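You operate a simulated robot arm through the tools that you are given. There is no shell and no other tool.

You run a simulated robot arm. Do the job below in one go: nothing can be reset, and whatever is moved stays where it is left.

TASK
Test the brush in the pull tester to about 20 N and sort it by whether the tuft holds.
Fine: clamp it with the orange arm; green tray if the tuft holds, else yellow; wheel back to slack before the arm opens. Where these are worked on the way, their far stop is far enough and under half their travel is too little: orange arm.

It is judged by the outcome, as a careful person would: the job done as asked, and still so three seconds after it is handed in. It fails if anything else is knocked over, pushed out of place, dropped, spilled or broken.

THE ROBOT
A 7-joint arm with a two-finger parallel gripper, fixed in place. Base frame: the origin is on the floor under the middle of its stand, x ahead of it, y to its left, z up; the work surface is at about z = 770. Readings come in mm, degrees, newtons and seconds.
It reaches about 964 mm from its shoulder. Its first joint turns from -166.0 to 166.0 degrees. Payload 1.57 kg.
The tool frame sits at the grasp point between the pads (the TCP): z along the fingers, y along the line on which they close. The tips reach 30 mm beyond it. Largest opening 110 mm; finger width 24, thickness 12; the body of the gripper, 48 by 112 mm, starts 78 mm behind the TCP.
Orientation is told as [roll, pitch, yaw] about the base's x, y, z axes, in that order, counted from this pose: with the fingers straight down and closing along the base's y, the tool's x points along the base's -x, its y along +y and its z along -z.

THE INTERFACE
- The arm moves only by the tool apply_moves. Its argument "moves" is one flat list of numbers, 7 for each row, row after row: the shift along the tool's x, y, z in cm, then the turn, a rotation vector about the tool's x, y, z in rad, then the gripper command, from -1 (fully open) to 1 (shut), values between in proportion. In form: [tx, ty, tz, wx, wy, wz, claw, tx, ty, tz, wx, wy, wz, claw, ...]. A call has 1 to 20 rows; each row is the pose to reach, as a shift and turn from the pose commanded when the call began, along the tool's axes at that moment. Rows are played at 5 a second. More than 50 mm and 8.6 degrees between two rows, or a gripper value outside its range, and nothing of the call is played. A pose out of reach is approached as far as the arm can. The call stops where the force on the tool passes 90 N (or 10 N more than at its start, if that is more) or the arm is blocked; 0.2 s more then pass. The fingers move at their own pace (about 108 mm/s each) and stop on an object; they squeeze with about 40 N. The grip force told is the motor's: it shows also when the fingers shut on nothing. Time passes only in rows, and 0.2 s behind the last, so rows that repeat a pose let the fingers close. The reply holds the time, the measured pose of the TCP, the force on the tool along the base axes, the opening and the grip force, in the units named above and with some noise, with the torque about the TCP (base axes, N m) and any sound that the robot's microphone picked up.
- Cameras (640 x 400 px; columns grow to the right, rows downward): "scene" is fixed at [50.3, 652.3, 1518.8]; the picture's right is [-0.26, -0.96, 0.00], its down [-0.81, 0.22, -0.55] and it looks along [0.53, -0.15, -0.84] (base axes); focal length 214 px, centre (320, 200). "wrist" rides on the gripper at [70, 16, -141] in the tool frame; the picture's right is [-0.23, 0.97, 0.00], its down [-0.86, -0.20, -0.48] and it looks along [-0.47, -0.11, 0.88] (tool axes); focal length 222 px, centre (320, 200). There is no depth. A picture from a camera that has moved, and an enlarged one, comes with that camera's place and axes in the base frame and with its lens.
- camera(camera): a new picture of that camera. No time passes.
- slide_trunk(by): slides the trunk up (or, below 0, down) by that many mm; the arm rides with it, the base frame stays. It gives what a move gives, with no picture.
- inspect(camera, box): a new picture of the part [left, top, right, bottom] of that camera's present view, enlarged. No time passes.
- job_done(): hands the job in; it is judged then, once.

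Places have to be worked out from the pictures, the camera data and where the tool is seen. Open the gripper and draw the arm clear of the work before you hand the job in, unless the task says otherwise.

The tools are called after "Call:" as a command line: name --argument value ..., lists and objects as JSON in quotes. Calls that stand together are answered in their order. apply_moves: Moves the arm, as the interface text tells. Its arguments: {"type":"object","properties":{"moves":{"type":"array","items":{"type":"number"}}},"required":["moves"]} The other tools are called the same way: slide_trunk (by) moves the trunk up or down; camera (camera) takes a picture; inspect (camera, box) takes an enlarged picture of a part of a camera's view; job_done () hands the job in.

At the start:

```text
time_s: 0.0
tool_pos: [596.3, 355.2, 1195.4]
tool_rot: [0.0, -0.1, 0.0]
force: [0.6, -0.2, 0.6]
wrist_torque: [-0.01, -0.01, 0.03]
width: 110.0
finger_force: 0.0
trunk travel left (down, up): [-350.0, 260.0]
```

scene: 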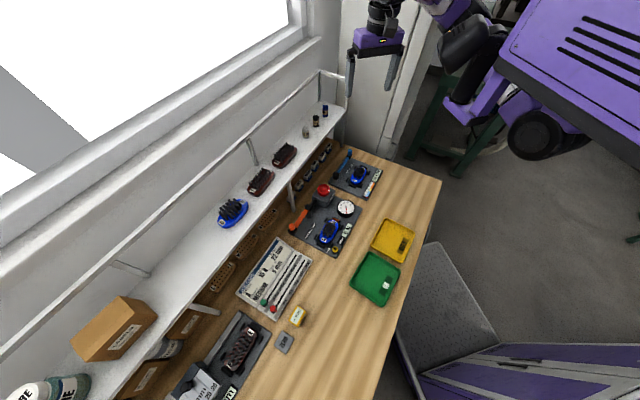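
wrist: 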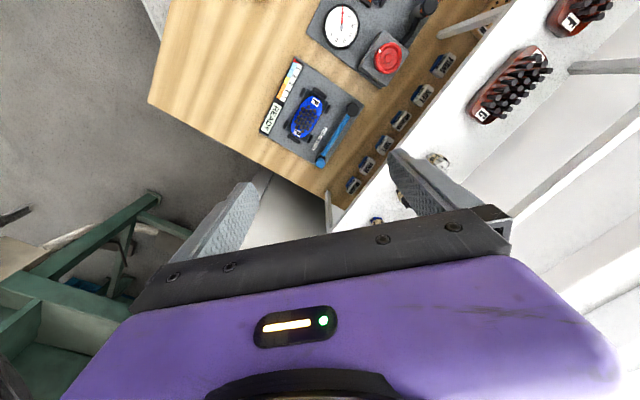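

I start by taking enlarged looks at the work area to identify the tester, the brush, the arms and the trays.

Call:
inspect --camera "scene" --box '[270, 140, 400, 260]'

Call:
inspect --camera "scene" --box '[160, 230, 340, 400]'

Call:
inspect --camera "wrist" --box '[240, 0, 460, 200]'

Call:
inspect --camera "scene" --box '[330, 200, 450, 320]'

```text
3.33 times, centred on (335, 200) of scene
camera zoom: at [50.3, 652.3, 1518.8], right [-0.26, -0.96, 0.0], down [-0.81, 0.22, -0.55], along [0.53, -0.15, -0.84], focal length 715 px, centre (270, 200)
```

zoom: 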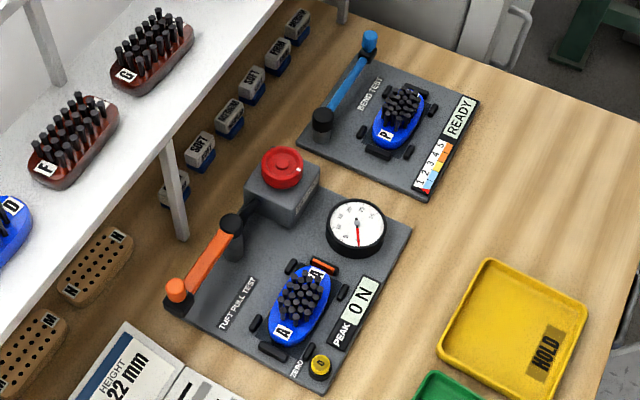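

```text
2.35 times, centred on (250, 315) of scene
camera zoom: at [50.3, 652.3, 1518.8], right [-0.26, -0.96, 0.0], down [-0.81, 0.22, -0.55], along [0.53, -0.15, -0.84], focal length 505 px, centre (485, -71)
```

zoom: 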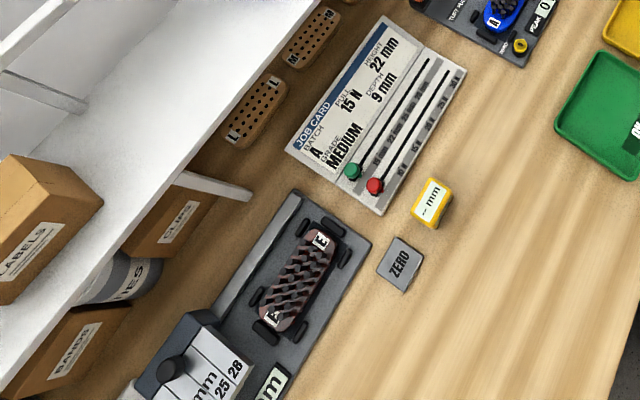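

```text
2.00 times, centred on (350, 100) of wrist
camera zoom: at [526.9, 372.5, 1336.4], right [0.23, 0.97, 0.0], down [0.86, -0.2, 0.48], along [0.47, -0.11, -0.88], focal length 444 px, centre (260, 400)
```

zoom: 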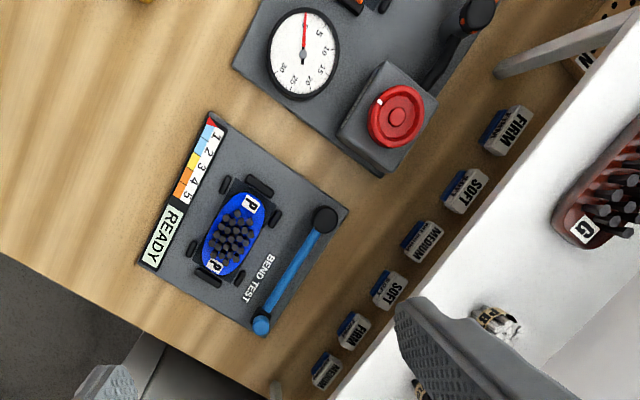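

```text
3.33 times, centred on (390, 260) of scene
camera zoom: at [50.3, 652.3, 1518.8], right [-0.26, -0.96, 0.0], down [-0.81, 0.22, -0.55], along [0.53, -0.15, -0.84], focal length 715 px, centre (87, 0)
```

zoom: 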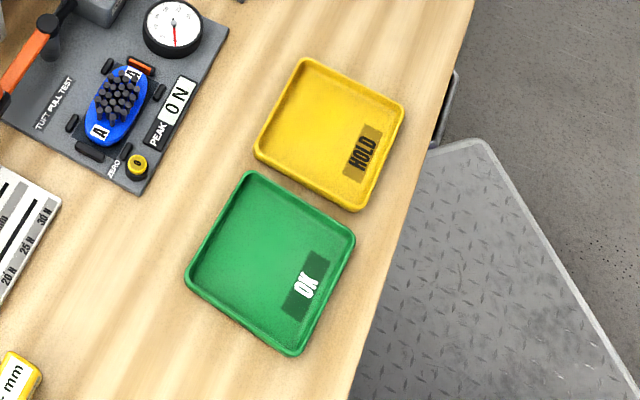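

The pull tester (orange arm, red wheel, gauge, PEAK display, zero button) holds brush A at about (365, 528), the wheel is near (520, 505), and the orange knob is near (405, 653), close under the shelf edge. I move the hand over the tester at a safe height for closer pictures.

Call:
apply_moves --moves '[3.3, 1.8, 1.4, 0, 0, 0, -1, 6.6, 3.6, 2.9, 0, 0, 0, -1, 10, 5.4, 4.3, 0, 0, 0, -1, 13.3, 7.2, 5.8, 0, 0, 0, -1, 16.6, 9.0, 7.2, 0, 0, 0, -1, 20, 10.9, 8.6, 0, 0, 0, -1, 23.3, 12.7, 10, 0, 0, 0, -1, 26.6, 14.5, 11.5, 0, 0, 0, -1, 26.6, 14.5, 11.5, 0, 0, 0, -1]'

Call:
camera --camera "wrist"

Call:
camera --camera "scene"

```text
time_s: 2.2
tool_pos: [380.5, 494.3, 1076.8]
tool_rot: [-0.3, 0.3, -5.9]
force: [-0.6, 0.5, -0.6]
wrist_torque: [0.01, -0.02, -0.02]
width: 109.8
finger_force: 0.0
trunk travel left (down, up): [-350.0, 260.0]
stopped in row 9: the arm was blocked; the commanded pose is now the measured one
```

```text
taken
camera wrist: at [314.3, 519.4, 1218.1], right [0.33, 0.95, -0.01], down [0.83, -0.28, 0.47], along [0.45, -0.16, -0.88], focal length 222 px, centre (320, 200)
```

wrist: 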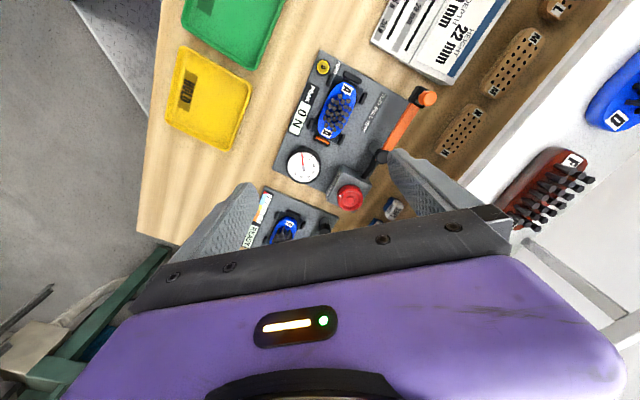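

```text
taken
```

scene: 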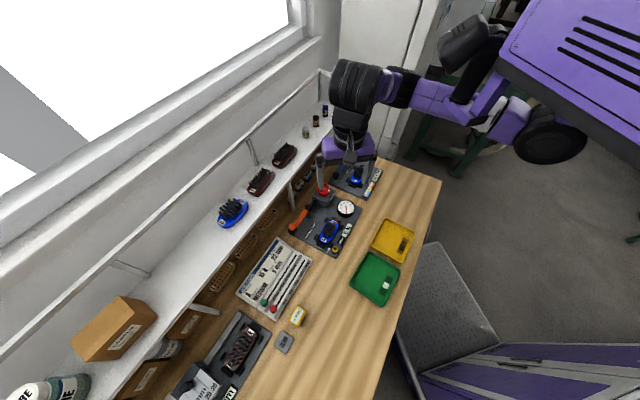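

The arm got near a joint limit and stopped at (380, 494, 1077), touching nothing. The wrist camera sees the tester well here, so I enlarge it.

Call:
inspect --camera "wrist" --box '[260, 40, 460, 220]'

Call:
inspect --camera "wrist" --box '[270, 50, 370, 200]'

Call:
inspect --camera "wrist" --box '[330, 70, 450, 220]'

Call:
inspect --camera "scene" --box '[280, 140, 390, 260]'

```text
2.22 times, centred on (360, 130) of wrist
camera zoom: at [314.3, 519.4, 1218.1], right [0.33, 0.95, -0.01], down [0.83, -0.28, 0.47], along [0.45, -0.16, -0.88], focal length 494 px, centre (231, 356)
```

zoom: 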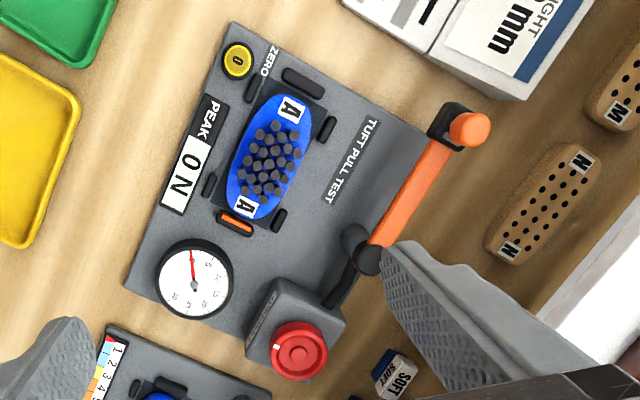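

```text
2.67 times, centred on (320, 125) of wrist
camera zoom: at [314.3, 519.4, 1218.1], right [0.33, 0.95, -0.01], down [0.83, -0.28, 0.47], along [0.45, -0.16, -0.88], focal length 592 px, centre (320, 400)
```

zoom: 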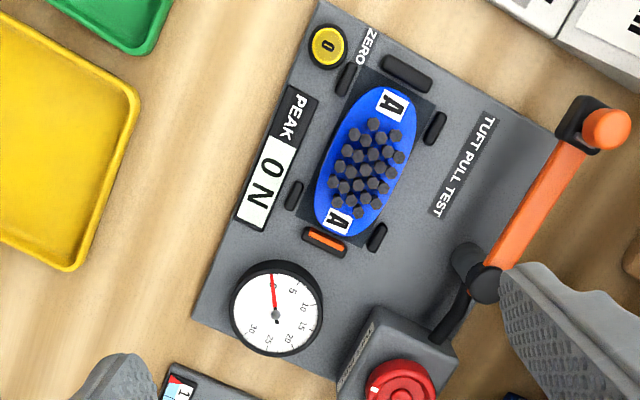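

```text
2.67 times, centred on (390, 145) of wrist
camera zoom: at [314.3, 519.4, 1218.1], right [0.33, 0.95, -0.01], down [0.83, -0.28, 0.47], along [0.45, -0.16, -0.88], focal length 592 px, centre (133, 347)
```

zoom: 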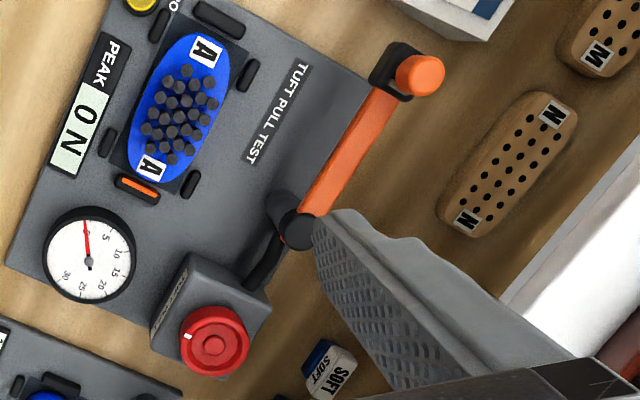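

```text
3.33 times, centred on (335, 200) of scene
camera zoom: at [50.3, 652.3, 1518.8], right [-0.26, -0.96, 0.0], down [-0.81, 0.22, -0.55], along [0.53, -0.15, -0.84], focal length 715 px, centre (270, 200)
```

zoom: 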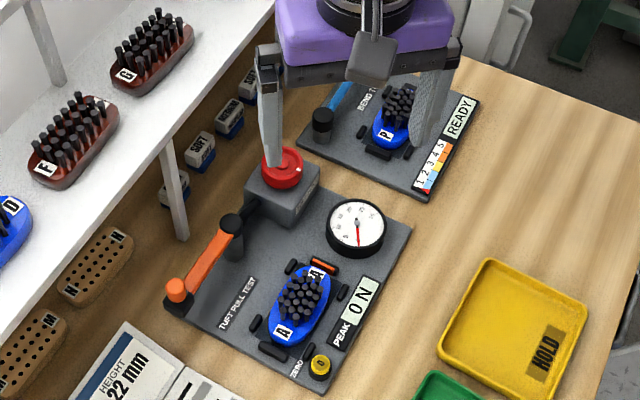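

The wrist view shows the tester sits at 45° to the base axes: the orange arm's pivot is at about (457, 579), its knob at (385, 655, ~865), and an orange-marked stop pad at (408, 490), so the arm likely swings about 108° over the brush. I turn the hand to yaw 45° to line up with the bench.

Call:
apply_moves --moves '[0, 0, 0, 0, 0, -0.13, -1, 0, 0, 0, 0, 0, -0.26, -1, 0, 0, 0, 0, 0, -0.39, -1, 0, 0, 0, 0, 0, -0.52, -1, 0, 0, 0, 0, 0, -0.65, -1, 0, 0, 0, 0, 0, -0.78, -1, 0, 0, 0, 0, 0, -0.888, -1, 0, 0, 0, 0, 0, -0.888, -1]'

Call:
camera --camera "wrist"

Call:
camera --camera "scene"

```text
time_s: 4.0
tool_pos: [380.3, 494.9, 1077.1]
tool_rot: [0.0, 0.4, 45.1]
force: [0.6, -0.2, -0.2]
wrist_torque: [0.0, 0.02, 0.0]
width: 110.1
finger_force: 0.0
trunk travel left (down, up): [-350.0, 260.0]
```

```text
taken
camera wrist: at [321.2, 458.3, 1218.5], right [-0.53, 0.85, 0.0], down [0.75, 0.47, 0.47], along [0.4, 0.25, -0.88], focal length 222 px, centre (320, 200)
```

wrist: 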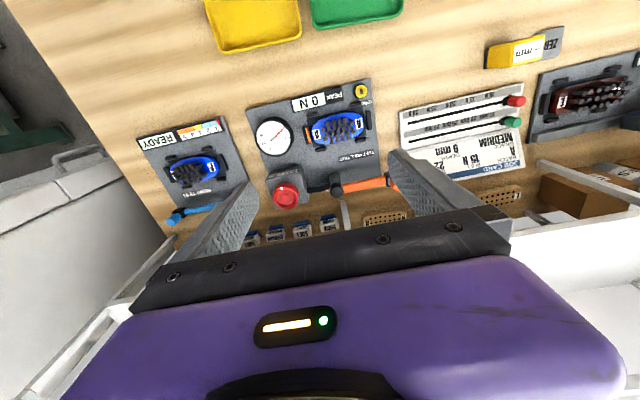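

```text
taken
```

scene: 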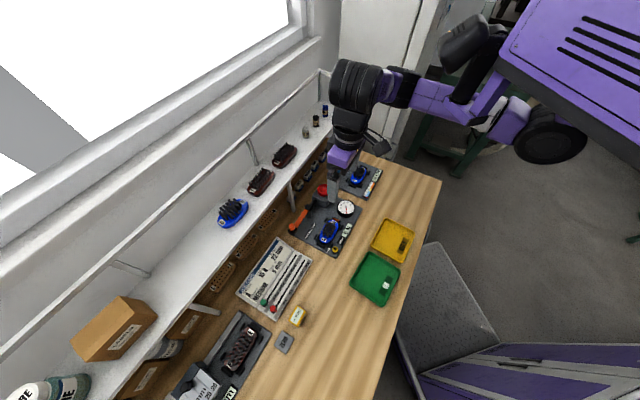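

Yaw 45° works freely. I back the hand off the tester and lower it for a closer view of the knob and wheel.

Call:
apply_moves --moves '[2, 1, 2, 0, 0, 0, -1, 4, 2, 4, 0, 0, 0, -1, 6, 3, 6, 0, 0, 0, -1, 8, 4, 8, 0, 0, 0, -1, 10, 5, 9.5, 0, 0, 0, -1, 10, 5, 9.5, 0, 0, 0, -1]'

Call:
camera --camera "wrist"

Call:
inspect --camera "wrist" --box '[200, 80, 440, 230]'

```text
time_s: 5.4
tool_pos: [274.2, 459.4, 983.1]
tool_rot: [0.0, 0.4, 45.0]
force: [0.4, -0.2, -0.2]
wrist_torque: [0.0, 0.0, 0.0]
width: 109.9
finger_force: 0.1
trunk travel left (down, up): [-350.0, 260.0]
```

```text
taken
camera wrist: at [214.3, 423.6, 1124.6], right [-0.53, 0.85, 0.0], down [0.75, 0.47, 0.47], along [0.4, 0.25, -0.88], focal length 222 px, centre (320, 200)
```

wrist: 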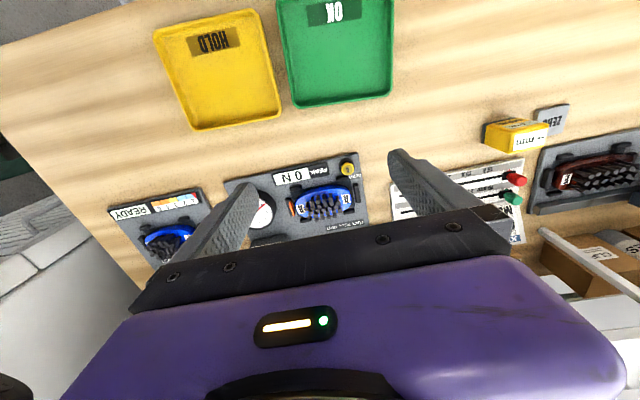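

```text
2.67 times, centred on (320, 155) of wrist
camera zoom: at [214.3, 423.6, 1124.6], right [-0.53, 0.85, 0.0], down [0.75, 0.47, 0.47], along [0.4, 0.25, -0.88], focal length 592 px, centre (320, 320)
```

zoom: 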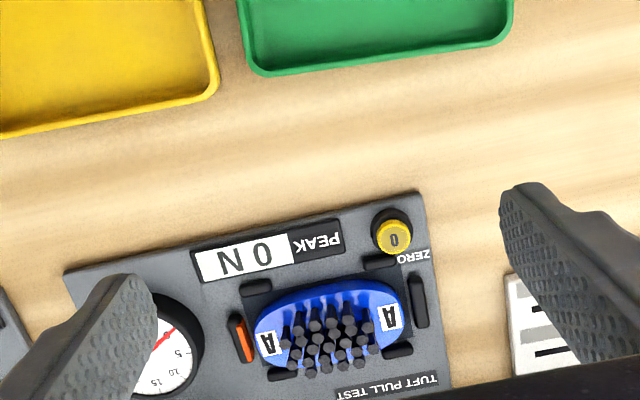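

That pulled too far back. I go forward and up to look down on the orange knob and wheel from in front of the shelf edge.

Call:
apply_moves --moves '[-3, 0.2, -1, 0, 0, 0, -1, -6, 0.4, -2, 0, 0, 0, -1, -9, 0.6, -3, 0, 0, 0, -1, -12, 0.8, -4, 0, 0, 0, -1, -15, 1, -4.7, 0, 0, 0, -1, -18, 1, -4.7, 0, 0, 0, -1, -18, 1, -4.7, 0, 0, 0, -1]'

Call:
camera --camera "wrist"

Call:
inspect --camera "wrist" --box '[240, 60, 440, 220]'

```text
time_s: 7.0
tool_pos: [393.3, 592.5, 1028.1]
tool_rot: [0.0, 0.5, 45.1]
force: [-0.1, 0.5, 0.3]
wrist_torque: [0.0, -0.01, 0.03]
width: 110.1
finger_force: 0.1
trunk travel left (down, up): [-350.0, 260.0]
```

```text
taken
camera wrist: at [333.6, 557.2, 1170.0], right [-0.53, 0.85, 0.0], down [0.75, 0.47, 0.47], along [0.4, 0.25, -0.88], focal length 222 px, centre (320, 200)
```

wrist: 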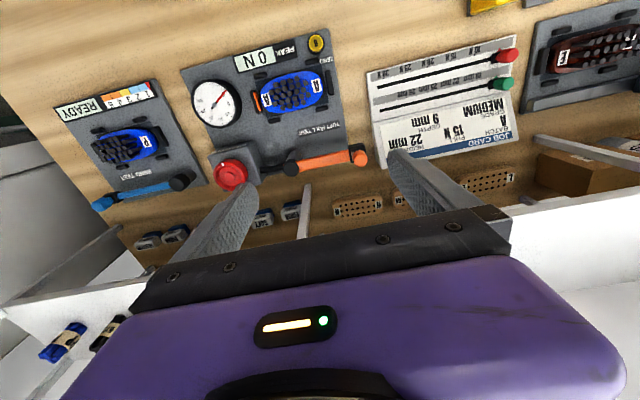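

```text
2.50 times, centred on (340, 140) of wrist
camera zoom: at [333.6, 557.2, 1170.0], right [-0.53, 0.85, 0.0], down [0.75, 0.47, 0.47], along [0.4, 0.25, -0.88], focal length 555 px, centre (270, 350)
```

zoom: 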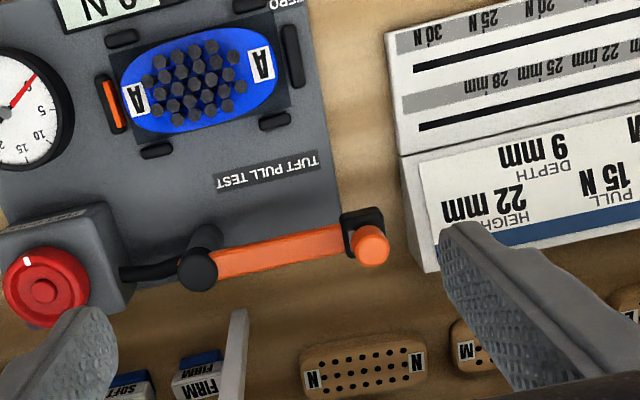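

The view shows a 20 mm knob (top z≈863) at the end of a horizontal bar (z≈850) that pivots on a post at bench coordinates s≈88, n≈732. I will close the fingers into a stick, tilt the hand 25° away from the shelf, and come down beside the knob before hooking behind the bar.

Call:
apply_moves --moves '[-0.3, 1.6, 2, 0, -0.11, 0, 1, -0.7, 3.2, 4, 0, -0.22, 0, 1, -1.1, 4.8, 6, 0, -0.33, 0, 1, -1.5, 6.4, 8, 0, -0.436, 0, 1, -1.8, 7.9, 9.8, 0, -0.436, 0, 1, -1.8, 7.9, 9.8, 0, -0.436, 0, 1]'

Call:
camera --camera "wrist"

Call:
inspect --camera "scene" --box '[230, 120, 390, 260]'

```text
time_s: 8.4
tool_pos: [350.4, 662.4, 929.6]
tool_rot: [-0.1, -24.6, 44.9]
force: [-0.3, 0.2, -0.1]
wrist_torque: [0.0, 0.03, 0.01]
width: 0.0
finger_force: 20.9
trunk travel left (down, up): [-350.0, 260.0]
```

```text
taken
camera wrist: at [254.1, 587.7, 1028.5], right [-0.54, 0.83, 0.09], down [0.55, 0.27, 0.79], along [0.63, 0.48, -0.6], focal length 222 px, centre (320, 200)
```

wrist: 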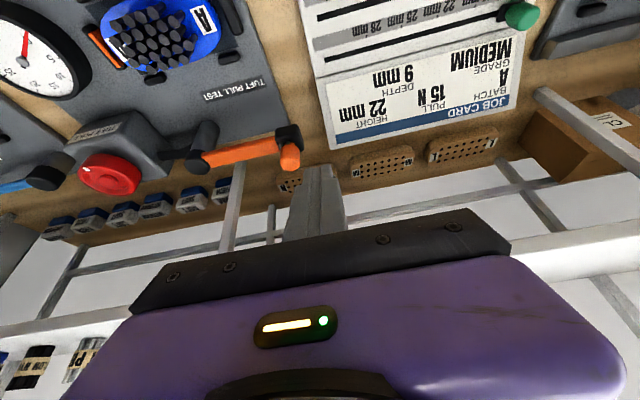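

```text
2.86 times, centred on (310, 190) of scene
camera zoom: at [50.3, 652.3, 1518.8], right [-0.26, -0.96, 0.0], down [-0.81, 0.22, -0.55], along [0.53, -0.15, -0.84], focal length 613 px, centre (349, 229)
```

zoom: 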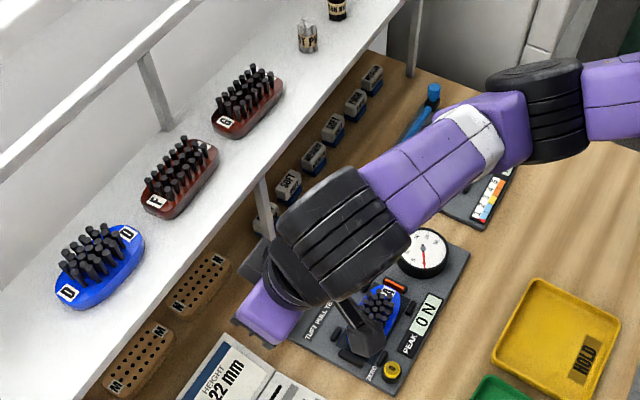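

The hand is tilted with the closed fingers beside the knob. I enlarge the wrist view to check the knob and the black bracket underneath before descending.

Call:
inspect --camera "wrist" --box '[160, 90, 360, 240]'

```text
2.67 times, centred on (260, 165) of wrist
camera zoom: at [254.1, 587.7, 1028.5], right [-0.54, 0.83, 0.09], down [0.55, 0.27, 0.79], along [0.63, 0.48, -0.6], focal length 592 px, centre (480, 293)
```

zoom: 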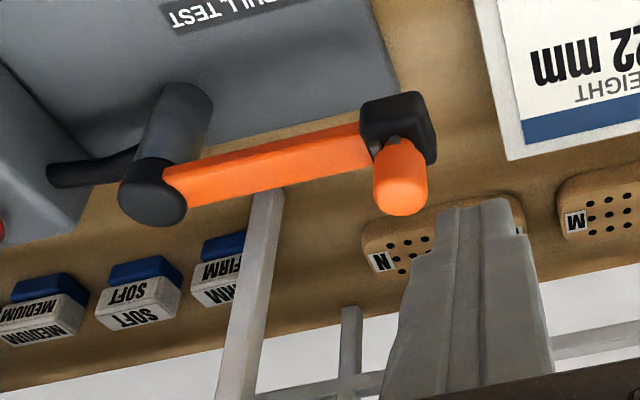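

The knob stands on a black clamp head at the bar's end; the bar runs at z≈850 to the black post. I go down beside the knob, move behind the bar, then slide along behind it.

Call:
apply_moves --moves '[0.9, 0, 2.0, 0, 0, 0, 1, 1.8, 0, 4.0, 0, 0, 0, 1, 2.7, 0, 5.9, 0, 0, 0, 1, 0.3, 0, 7.0, 0, 0, 0, 1, -2.0, 0, 8.1, 0, 0, 0, 1, -2.0, -1.8, 8.1, 0, 0, 0, 1, -2.0, -3.6, 8.1, 0, 0, 0, 1, -2.0, -5.3, 8.1, 0, 0, 0, 1, -2.0, -5.3, 8.1, 0, 0, 0, 1]'

Call:
camera --camera "wrist"

Call:
inspect --camera "scene" --box '[230, 120, 390, 260]'

```text
time_s: 10.4
tool_pos: [425.1, 660.2, 866.6]
tool_rot: [0.0, -24.6, 45.0]
force: [-0.6, -0.5, -1.0]
wrist_torque: [0.01, 0.0, 0.0]
width: 0.0
finger_force: 21.1
trunk travel left (down, up): [-350.0, 260.0]
```

```text
taken
camera wrist: at [327.6, 586.5, 966.0], right [-0.54, 0.83, 0.09], down [0.55, 0.27, 0.79], along [0.63, 0.48, -0.6], focal length 222 px, centre (320, 200)
```

wrist: 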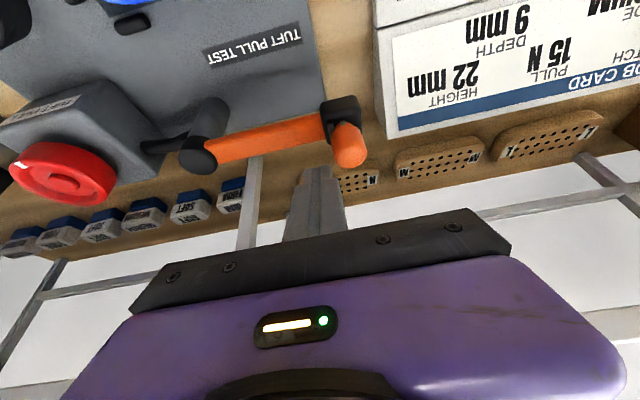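

```text
2.86 times, centred on (310, 190) of scene
camera zoom: at [50.3, 652.3, 1518.8], right [-0.26, -0.96, 0.0], down [-0.81, 0.22, -0.55], along [0.53, -0.15, -0.84], focal length 613 px, centre (349, 229)
```

zoom: 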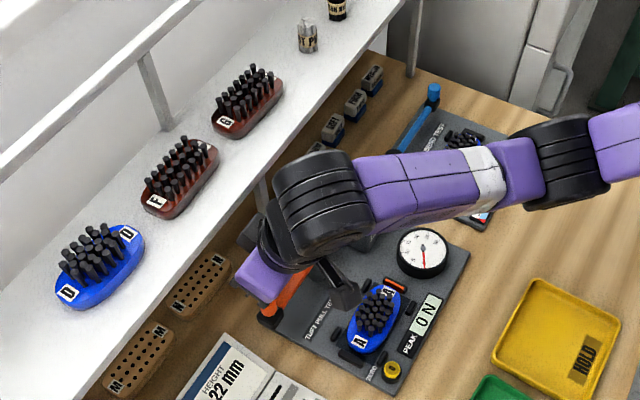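

The fingers appear behind the bar, but I need to verify the bar's height relative to the fingertips, so I enlarge the wrist view.

Call:
inspect --camera "wrist" --box '[170, 80, 390, 230]'

```text
2.67 times, centred on (280, 155) of wrist
camera zoom: at [327.6, 586.5, 966.0], right [-0.54, 0.83, 0.09], down [0.55, 0.27, 0.79], along [0.63, 0.48, -0.6], focal length 592 px, centre (427, 320)
```

zoom: 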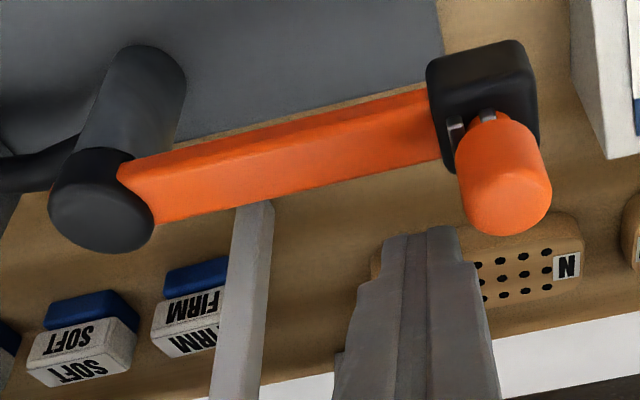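

Triangulating both wrist views, the bar's top is at z≈837 and the knob runs from there to z≈866, so a push here would barely catch the bar. The tall knob is better gripped: I back out the same way, rise, open to 50 mm and line up over the knob.

Call:
apply_moves --moves '[0, 2.7, 0, 0, 0, 0, 1, 0, 5.4, 0, 0, 0, 0, 1, 3.64, 5.4, -1.66, 0, 0, 0, 1, 1.98, 5.4, -5.3, 0, 0, 0, 1, 1.02, 5.4, -7.39, 0, 0, 0, 0.09, 1.02, 3.9, -7.39, 0, 0, 0, 0.09, 1.02, 2.48, -7.39, 0, 0, 0, 0.09, 1.02, 2.48, -7.39, 0, 0, 0, 0.09]'

Call:
inspect --camera "wrist" --box '[170, 80, 430, 260]'

```text
time_s: 12.2
tool_pos: [378.0, 649.6, 928.2]
tool_rot: [0.0, -24.7, 45.1]
force: [-0.5, 0.2, 0.1]
wrist_torque: [-0.01, 0.02, -0.02]
width: 50.0
finger_force: 0.0
trunk travel left (down, up): [-350.0, 260.0]
```

```text
2.22 times, centred on (300, 170) of wrist
camera zoom: at [280.6, 574.5, 1027.1], right [-0.54, 0.83, 0.09], down [0.55, 0.27, 0.79], along [0.63, 0.48, -0.6], focal length 494 px, centre (364, 267)
```

zoom: 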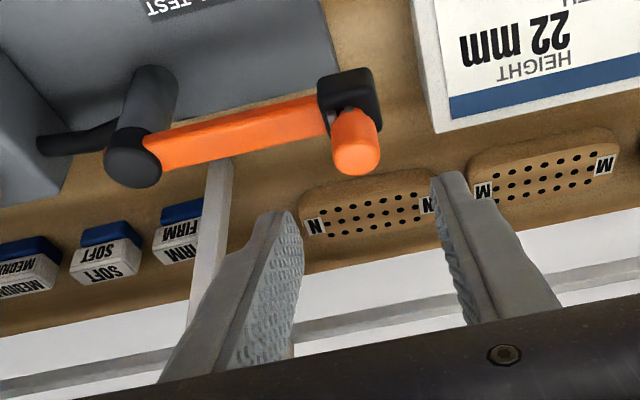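

The knob lies midway between the fingers in s. I descend straight 52 mm so the tips stay just above the bar, then check before closing.

Call:
apply_moves --moves '[0.72, 0, 1.58, 0, 0, 0, 0.09, 1.44, 0, 3.15, 0, 0, 0, 0.09, 2.16, 0, 4.73, 0, 0, 0, 0.09, 2.16, 0, 4.73, 0, 0, 0, 0.09]'

Call:
inspect --camera "wrist" --box '[170, 80, 430, 260]'

```text
time_s: 13.2
tool_pos: [378.8, 651.1, 876.1]
tool_rot: [0.1, -24.7, 45.0]
force: [0.3, 0.2, -0.6]
wrist_torque: [0.01, 0.01, 0.01]
width: 49.9
finger_force: 0.1
trunk travel left (down, up): [-350.0, 260.0]
```

```text
2.22 times, centred on (300, 170) of wrist
camera zoom: at [281.3, 575.8, 975.6], right [-0.54, 0.83, 0.09], down [0.55, 0.27, 0.79], along [0.63, 0.48, -0.6], focal length 494 px, centre (364, 267)
```

zoom: 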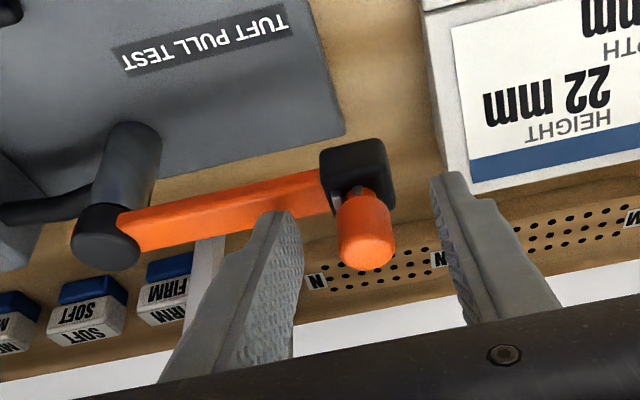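

The knob is centred between the pads with the tips at its lower part, above the bar. I close the gripper on it.

Call:
apply_moves --moves '[0, 0, 0, 0, 0, 0, 1, 0, 0, 0, 0, 0, 0, 1, 0, 0, 0, 0, 0, 0, 1]'

Call:
inspect --camera "wrist" --box '[170, 80, 430, 260]'

```text
time_s: 14.0
tool_pos: [378.6, 649.5, 876.1]
tool_rot: [0.0, -24.7, 45.0]
force: [2.5, -3.4, -0.1]
wrist_torque: [-0.09, -0.05, -0.05]
width: 19.5
finger_force: 33.3
trunk travel left (down, up): [-350.0, 260.0]
```

```text
2.22 times, centred on (300, 170) of wrist
camera zoom: at [281.6, 575.6, 975.7], right [-0.54, 0.83, 0.09], down [0.55, 0.27, 0.79], along [0.63, 0.48, -0.6], focal length 494 px, centre (364, 267)
```

zoom: 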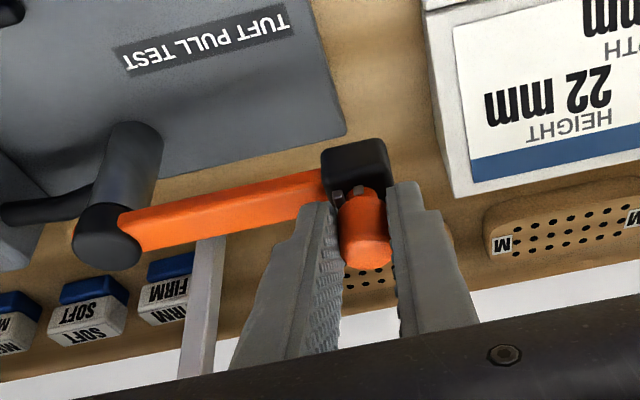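

The knob is gripped (19.5 mm, 33 N). I make a small 10° test swing along the arc about the pivot and watch force and picture.

Call:
apply_moves --moves '[0.417, -0.01, -0.192, 0, 0, 0, 1, 0.834, -0.04, -0.384, 0, 0, 0, 1, 1.25, -0.09, -0.575, 0, 0, 0, 1, 1.66, -0.16, -0.765, 0, 0, 0, 1]'

Call:
inspect --camera "wrist" --box '[170, 80, 430, 260]'

```text
time_s: 15.0
tool_pos: [367.6, 634.1, 875.8]
tool_rot: [-0.1, -24.6, 45.2]
force: [4.8, -0.2, -4.6]
wrist_torque: [0.08, -0.17, 0.21]
width: 19.1
finger_force: 32.7
trunk travel left (down, up): [-350.0, 260.0]
```

```text
2.22 times, centred on (300, 170) of wrist
camera zoom: at [269.7, 561.3, 975.9], right [-0.54, 0.83, 0.09], down [0.55, 0.27, 0.79], along [0.63, 0.48, -0.61], focal length 494 px, centre (364, 267)
```

zoom: 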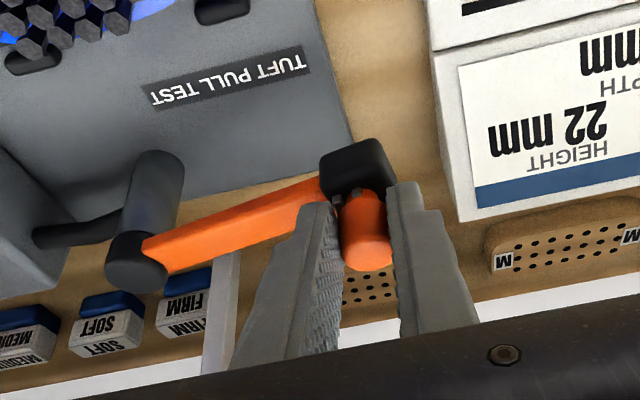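

The bar swings with the knob at about 5 N. I continue along the arc to about 40°.

Call:
apply_moves --moves '[0.815, -0.2, -0.375, 0, 0, 0, 1, 1.608, -0.475, -0.74, 0, 0, 0, 1, 2.38, -0.83, -1.095, 0, 0, 0, 1, 3.125, -1.25, -1.438, 0, 0, 0, 1, 3.825, -1.74, -1.76, 0, 0, 0, 1, 4.488, -2.3, -2.064, 0, 0, 0, 1]'

Call:
inspect --camera "wrist" --box '[170, 50, 430, 260]'

```text
time_s: 16.4
tool_pos: [346.3, 583.8, 876.8]
tool_rot: [0.2, -24.7, 45.2]
force: [-11.2, 4.2, 3.2]
wrist_torque: [0.33, 0.06, 0.38]
width: 19.5
finger_force: 33.4
trunk travel left (down, up): [-350.0, 260.0]
```

```text
1.90 times, centred on (300, 155) of wrist
camera zoom: at [248.8, 509.7, 976.3], right [-0.55, 0.83, 0.1], down [0.55, 0.27, 0.79], along [0.63, 0.49, -0.6], focal length 423 px, centre (358, 286)
```

zoom: 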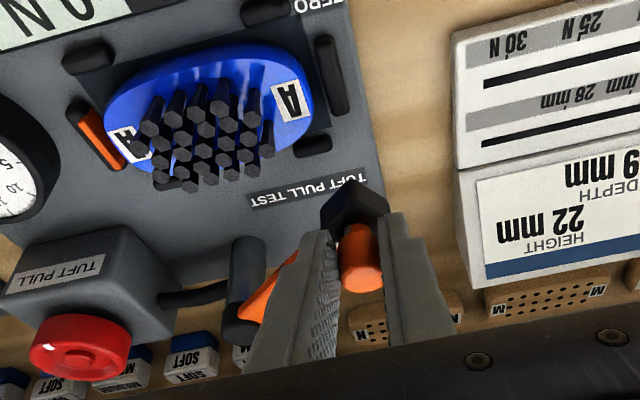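

The arm follows well (about 11 N outward, so the true radius is nearer 107 mm). I continue with the corrected radius in a shorter stretch to 60°, checking clearance over the tufts.

Call:
apply_moves --moves '[0.4, -0.2, -0.18, 0, 0, 0, 1, 0.818, -0.53, -0.376, 0, 0, 0, 1, 1.39, -1.215, -0.639, 0, 0, 0, 1, 1.903, -1.955, -0.876, 0, 0, 0, 1, 2.362, -2.745, -1.087, 0, 0, 0, 1]'

Call:
inspect --camera "wrist" --box '[170, 50, 430, 260]'

Call:
inspect --camera "scene" --box '[270, 140, 400, 260]'

```text
time_s: 17.6
tool_pos: [349.5, 546.4, 877.7]
tool_rot: [-0.1, -24.6, 45.0]
force: [-3.0, 1.4, 2.2]
wrist_torque: [0.16, -0.04, 0.2]
width: 19.5
finger_force: 33.4
trunk travel left (down, up): [-350.0, 260.0]
```

```text
1.90 times, centred on (300, 155) of wrist
camera zoom: at [252.2, 472.3, 975.9], right [-0.54, 0.84, 0.09], down [0.55, 0.27, 0.79], along [0.64, 0.48, -0.6], focal length 423 px, centre (358, 286)
```

zoom: 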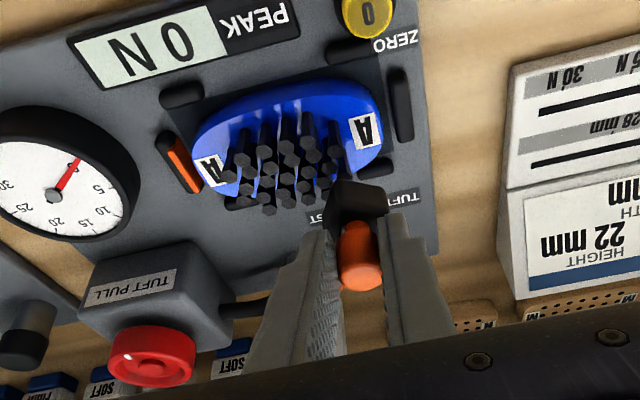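

```text
3.33 times, centred on (335, 200) of scene
camera zoom: at [50.3, 652.3, 1518.8], right [-0.26, -0.96, 0.0], down [-0.81, 0.22, -0.55], along [0.53, -0.15, -0.84], focal length 715 px, centre (270, 200)
```

zoom: 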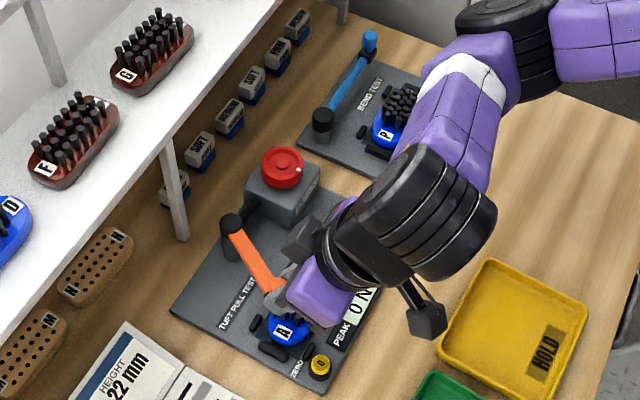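

At about 60° the force is only 3 N, and the orange-striped jaw at the brush's end seems to move with the arm. I go on in small steps to find the far stop gently.

Call:
apply_moves --moves '[0.1, -0.2, -0.046, 0, 0, 0, 1, 0.2, -0.41, -0.092, 0, 0, 0, 1, 0.3, -0.62, -0.136, 0, 0, 0, 1, 0.39, -0.83, -0.18, 0, 0, 0, 1]'

Call:
inspect --camera "wrist" --box '[170, 80, 370, 220]'

```text
time_s: 18.6
tool_pos: [352.0, 539.0, 876.4]
tool_rot: [0.0, -24.6, 45.0]
force: [-5.3, 1.4, 3.3]
wrist_torque: [-0.16, 0.28, 0.27]
width: 19.3
finger_force: 32.8
trunk travel left (down, up): [-350.0, 260.0]
```

```text
2.86 times, centred on (270, 150) of wrist
camera zoom: at [254.7, 464.3, 976.0], right [-0.54, 0.83, 0.1], down [0.55, 0.27, 0.79], along [0.63, 0.48, -0.6], focal length 635 px, centre (463, 343)
```

zoom: 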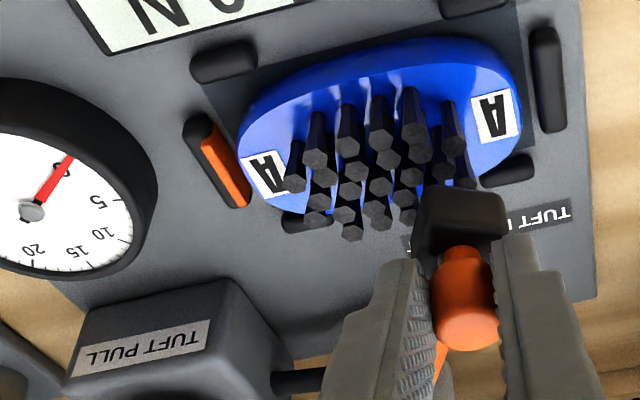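

The clamp head's underside (z≈826) clears the tuft tips (≈813), and the force stays near 6 N. I continue in small steps.

Call:
apply_moves --moves '[0.173, -0.425, -0.079, 0, 0, 0, 1, 0.323, -0.86, -0.148, 0, 0, 0, 1, 0.459, -1.3, -0.211, 0, 0, 0, 1, 0.581, -1.75, -0.267, 0, 0, 0, 1]'

Call:
inspect --camera "wrist" --box '[190, 80, 390, 220]'

```text
time_s: 19.6
tool_pos: [360.4, 521.3, 876.7]
tool_rot: [0.0, -24.6, 45.0]
force: [-3.4, 0.4, 3.0]
wrist_torque: [0.0, 0.15, 0.15]
width: 19.2
finger_force: 33.0
trunk travel left (down, up): [-350.0, 260.0]
```

```text
2.86 times, centred on (290, 150) of wrist
camera zoom: at [261.9, 446.9, 975.9], right [-0.54, 0.83, 0.09], down [0.55, 0.27, 0.79], along [0.63, 0.48, -0.6], focal length 635 px, centre (406, 343)
```

zoom: 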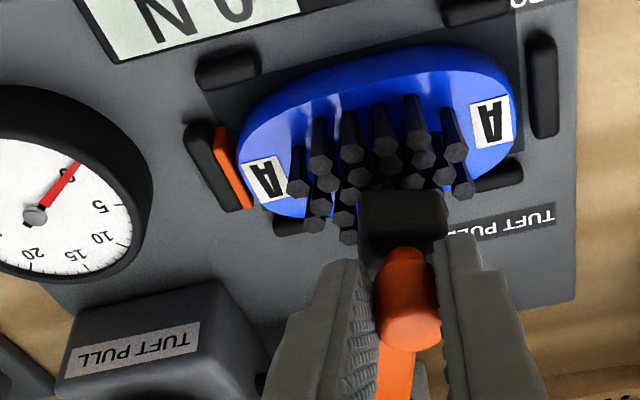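

The orange jaw has extended from its pad and nearly touches the brush's end, so the swing does drive the clamp. I keep going in small steps toward the stop.

Call:
apply_moves --moves '[0.1, -0.455, -0.046, 0, 0, 0, 1, 0.182, -0.91, -0.084, 0, 0, 0, 1, 0.245, -1.37, -0.113, 0, 0, 0, 1, 0.291, -1.84, -0.134, 0, 0, 0, 1]'

Call:
inspect --camera "wrist" --box '[190, 80, 390, 220]'

```text
time_s: 20.6
tool_pos: [365.5, 511.2, 876.6]
tool_rot: [1.4, -24.8, 45.0]
force: [-34.0, 74.4, -10.5]
wrist_torque: [1.65, 0.45, 0.68]
width: 27.0
finger_force: 37.5
trunk travel left (down, up): [-350.0, 260.0]
```

```text
2.86 times, centred on (290, 150) of wrist
camera zoom: at [270.3, 435.0, 976.2], right [-0.55, 0.83, 0.12], down [0.56, 0.26, 0.79], along [0.62, 0.5, -0.6], focal length 635 px, centre (406, 343)
```

zoom: 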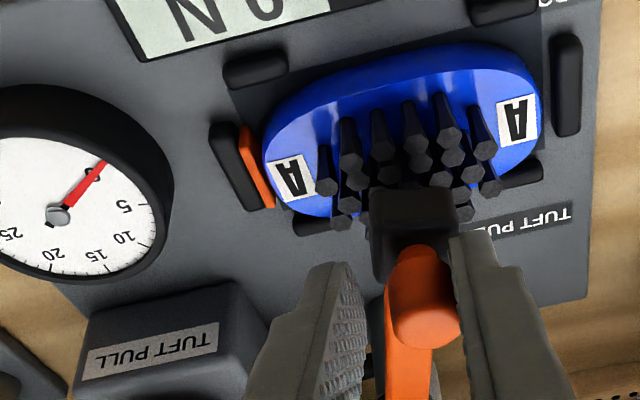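

The force rose to about 80 N with the arm at roughly 79° — that is the far stop, with the jaw against the brush end. I ease back 9 mm while opening to release the knob.

Call:
apply_moves --moves '[0, 0.5, 0, 0, 0, 0, 0.3, 0, 0.9, 0, 0, 0, 0, 0.09, 0, 0.9, 0, 0, 0, 0, 0.09]'

Call:
inspect --camera "wrist" --box '[190, 80, 390, 220]'

```text
time_s: 21.4
tool_pos: [364.7, 510.4, 875.7]
tool_rot: [-0.1, -24.5, 45.0]
force: [0.2, 0.7, 0.3]
wrist_torque: [0.01, 0.01, -0.02]
width: 50.2
finger_force: 0.0
trunk travel left (down, up): [-350.0, 260.0]
```

```text
2.86 times, centred on (290, 150) of wrist
camera zoom: at [267.1, 437.9, 976.0], right [-0.54, 0.83, 0.09], down [0.55, 0.27, 0.79], along [0.63, 0.48, -0.6], focal length 635 px, centre (406, 343)
```

zoom: 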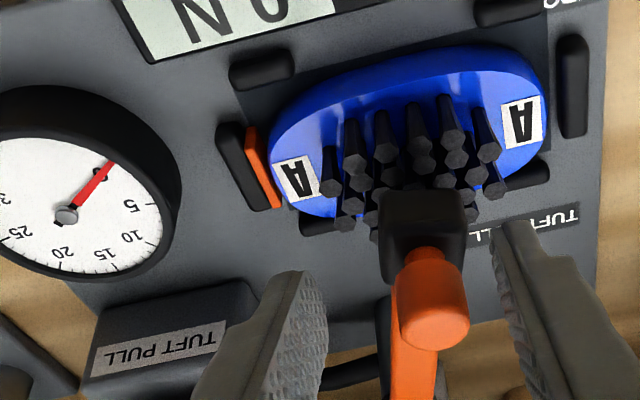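

The knob stays at the stop and the jaw touches the brush. I lift clear, return the hand to vertical and move in front of the red wheel for a look at it and the gauge.

Call:
apply_moves --moves '[-1.66, 0, -3.64, 0, 0, 0, 0.09, -3.33, 0, -7.27, 0, 0, 0, 0.09, -4.37, -2, -9.54, 0, 0.11, 0, 0.09, -5.28, -5, -9.12, 0, 0.22, 0, 0.09, -6.19, -8, -8.71, 0, 0.33, 0, 0.09, -7.1, -11, -8.3, 0, 0.43, 0, -0.3, -7.1, -11, -8.3, 0, 0.43, 0, -0.3]'

Call:
camera --camera "wrist"

Call:
inspect --camera "scene" --box '[270, 140, 400, 260]'

```text
time_s: 23.0
tool_pos: [463.2, 455.7, 982.0]
tool_rot: [-0.1, 0.1, 45.1]
force: [-0.6, -0.4, -0.1]
wrist_torque: [-0.02, 0.03, -0.03]
width: 71.5
finger_force: 0.0
trunk travel left (down, up): [-350.0, 260.0]
```

```text
taken
camera wrist: at [402.9, 418.8, 1123.8], right [-0.53, 0.85, 0.0], down [0.75, 0.47, 0.48], along [0.4, 0.25, -0.88], focal length 222 px, centre (320, 200)
```

wrist: 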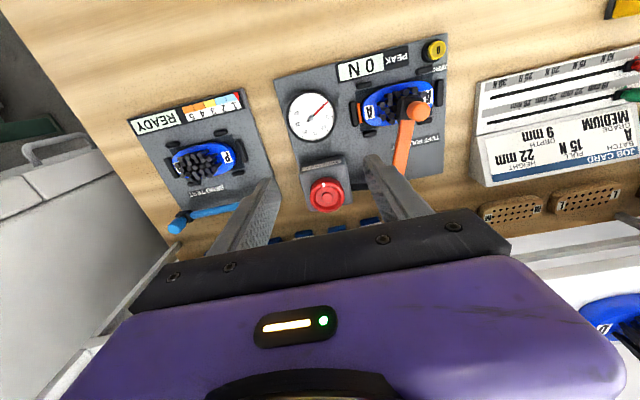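

```text
3.33 times, centred on (335, 200) of scene
camera zoom: at [50.3, 652.3, 1518.8], right [-0.26, -0.96, 0.0], down [-0.81, 0.22, -0.55], along [0.53, -0.15, -0.84], focal length 715 px, centre (270, 200)
```

zoom: 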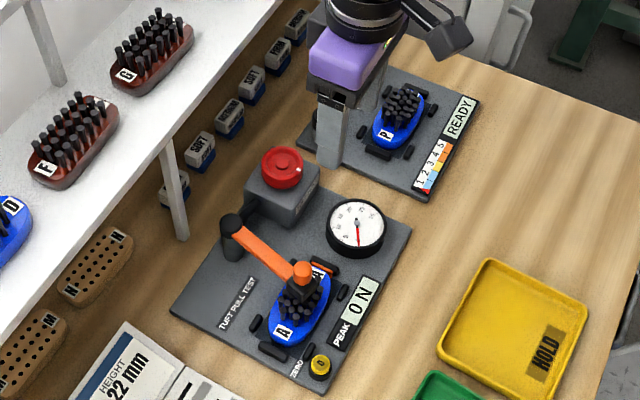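

The arm lies over the brush now. I enlarge the wrist view to check the jaw, clamp head, wheel and gauge closely.

Call:
inspect --camera "wrist" --box '[340, 30, 460, 150]'

Call:
inspect --camera "wrist" --box '[270, 70, 390, 220]'

Call:
inspect --camera "scene" --box '[300, 190, 360, 250]'

```text
3.33 times, centred on (400, 90) of wrist
camera zoom: at [402.9, 418.8, 1123.8], right [-0.53, 0.85, 0.0], down [0.75, 0.47, 0.48], along [0.4, 0.25, -0.88], focal length 740 px, centre (53, 567)
```

zoom: 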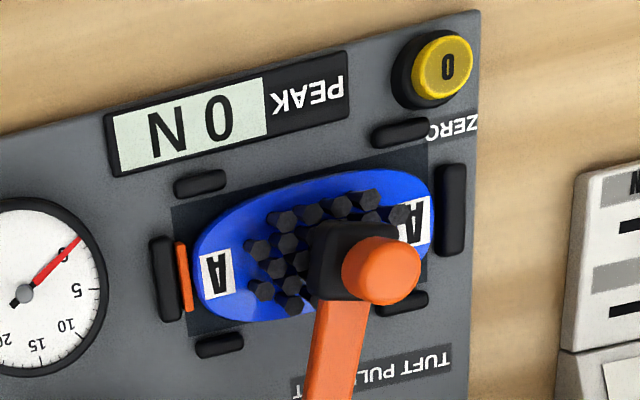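

```text
2.67 times, centred on (330, 145) of wrist
camera zoom: at [402.9, 418.8, 1123.8], right [-0.53, 0.85, 0.0], down [0.75, 0.47, 0.48], along [0.4, 0.25, -0.88], focal length 592 px, centre (293, 347)
```

zoom: 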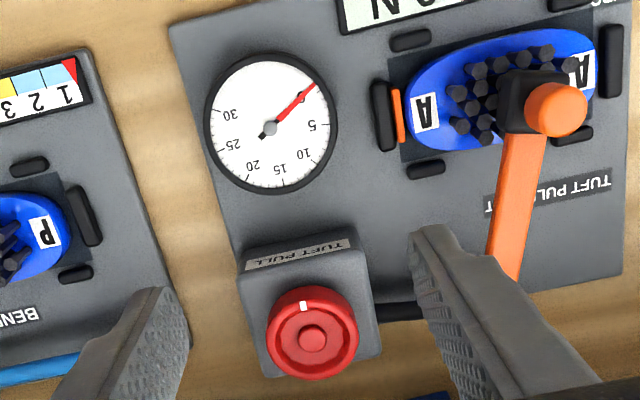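

```text
6.67 times, centred on (330, 220) of scene
camera zoom: at [50.3, 652.3, 1518.8], right [-0.26, -0.96, 0.0], down [-0.81, 0.22, -0.55], along [0.53, -0.15, -0.84], focal length 1430 px, centre (253, 67)
```

zoom: 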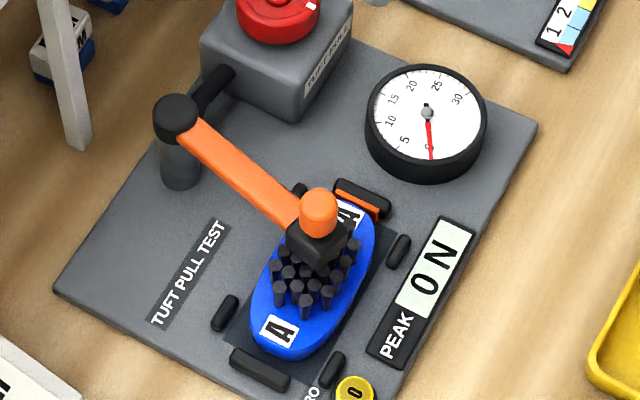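

The jaw is against the brush and the gauge reads 0. The wheel's centre is at about n≈724, s≈−11, top z≈841 on a box with top z≈825; I move over it to z=890 for an alignment check.

Call:
apply_moves --moves '[-2.5, -0.2, 2, 0, 0, 0, -0.3, -5, -0.4, 4, 0, 0, 0, -0.3, -7.4, -0.57, 6.5, 0, 0, 0, -0.3, -7.4, -0.57, 9.2, 0, 0, 0, -0.3, -7.4, -0.57, 9.2, 0, 0, 0, -0.3]'

Call:
camera --camera "wrist"

Call:
inspect --camera "scene" --box '[270, 120, 400, 240]'

```text
time_s: 24.2
tool_pos: [518.9, 503.6, 889.5]
tool_rot: [0.0, 0.1, 45.1]
force: [-0.8, 0.6, 0.4]
wrist_torque: [0.0, -0.01, -0.06]
width: 71.7
finger_force: 0.1
trunk travel left (down, up): [-350.0, 260.0]
```

```text
taken
camera wrist: at [458.9, 466.5, 1030.2], right [-0.53, 0.85, 0.0], down [0.75, 0.46, 0.48], along [0.41, 0.25, -0.88], focal length 222 px, centre (320, 200)
```

wrist: 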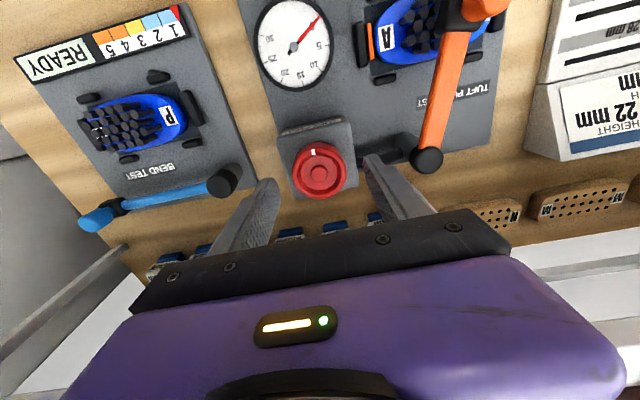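

```text
3.33 times, centred on (335, 180) of scene
camera zoom: at [50.3, 652.3, 1518.8], right [-0.26, -0.96, 0.0], down [-0.81, 0.22, -0.55], along [0.53, -0.15, -0.84], focal length 715 px, centre (270, 267)
```

zoom: 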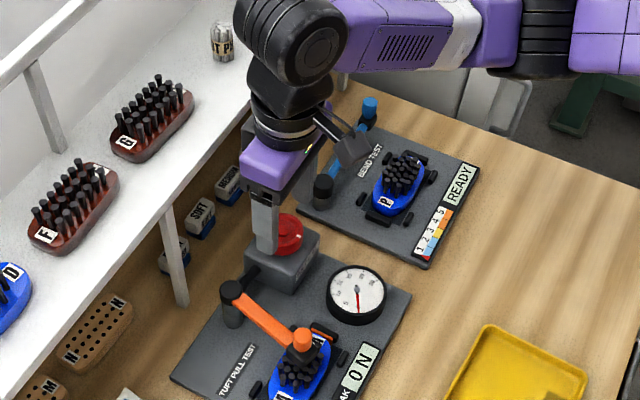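

The wheel's centre checks out at (n 724, s −11), aligned with the hand. I descend so the tips straddle the wheel just above the box and close on it.

Call:
apply_moves --moves '[-0.1, 0, 1.5, 0, 0, 0, -0.3, -0.1, 0, 3.05, 0, 0, 0, -0.3, -0.1, 0, 3.05, 0, 0, 0, -0.3]'

Call:
camera --camera "wrist"

```text
time_s: 25.0
tool_pos: [519.9, 505.4, 859.5]
tool_rot: [0.0, 0.0, 45.2]
force: [0.0, -0.1, 0.7]
wrist_torque: [0.01, 0.02, 0.02]
width: 71.4
finger_force: 0.0
trunk travel left (down, up): [-350.0, 260.0]
```

```text
taken
camera wrist: at [459.7, 467.7, 999.7], right [-0.53, 0.85, 0.0], down [0.75, 0.46, 0.48], along [0.41, 0.25, -0.88], focal length 222 px, centre (320, 200)
```

wrist: 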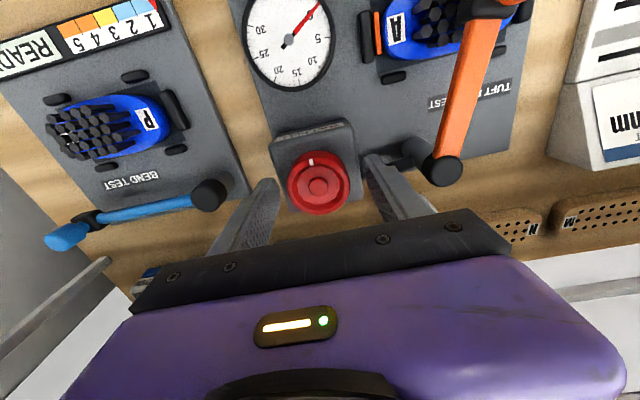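

The tips are at z≈829 on both sides of the wheel (top ≈845) with the gauge still in view. I close on the wheel.

Call:
apply_moves --moves '[0, 0, 0, 0, 0, 0, 1, 0, 0, 0, 0, 0, 0, 1, 0, 0, 0, 0, 0, 0, 1]'

Call:
inspect --camera "wrist" --box '[220, 0, 420, 230]'

```text
time_s: 25.8
tool_pos: [521.1, 503.6, 858.4]
tool_rot: [0.0, 0.1, 44.9]
force: [10.7, -15.4, -1.4]
wrist_torque: [-0.46, 0.15, -0.1]
width: 49.4
finger_force: 45.8
trunk travel left (down, up): [-350.0, 260.0]
```

```text
1.74 times, centred on (320, 115) of wrist
camera zoom: at [460.9, 467.0, 999.7], right [-0.53, 0.85, 0.0], down [0.75, 0.46, 0.48], along [0.41, 0.25, -0.88], focal length 386 px, centre (320, 348)
```

zoom: 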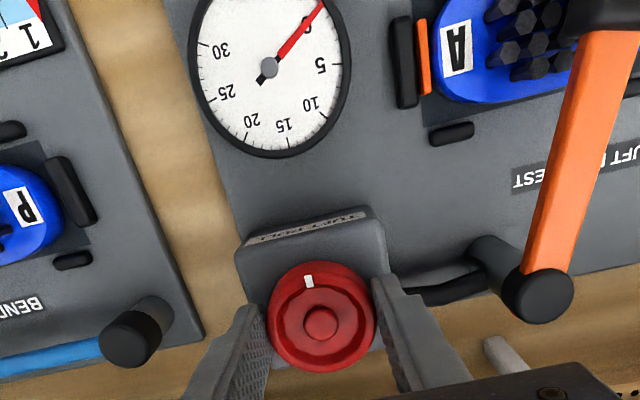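

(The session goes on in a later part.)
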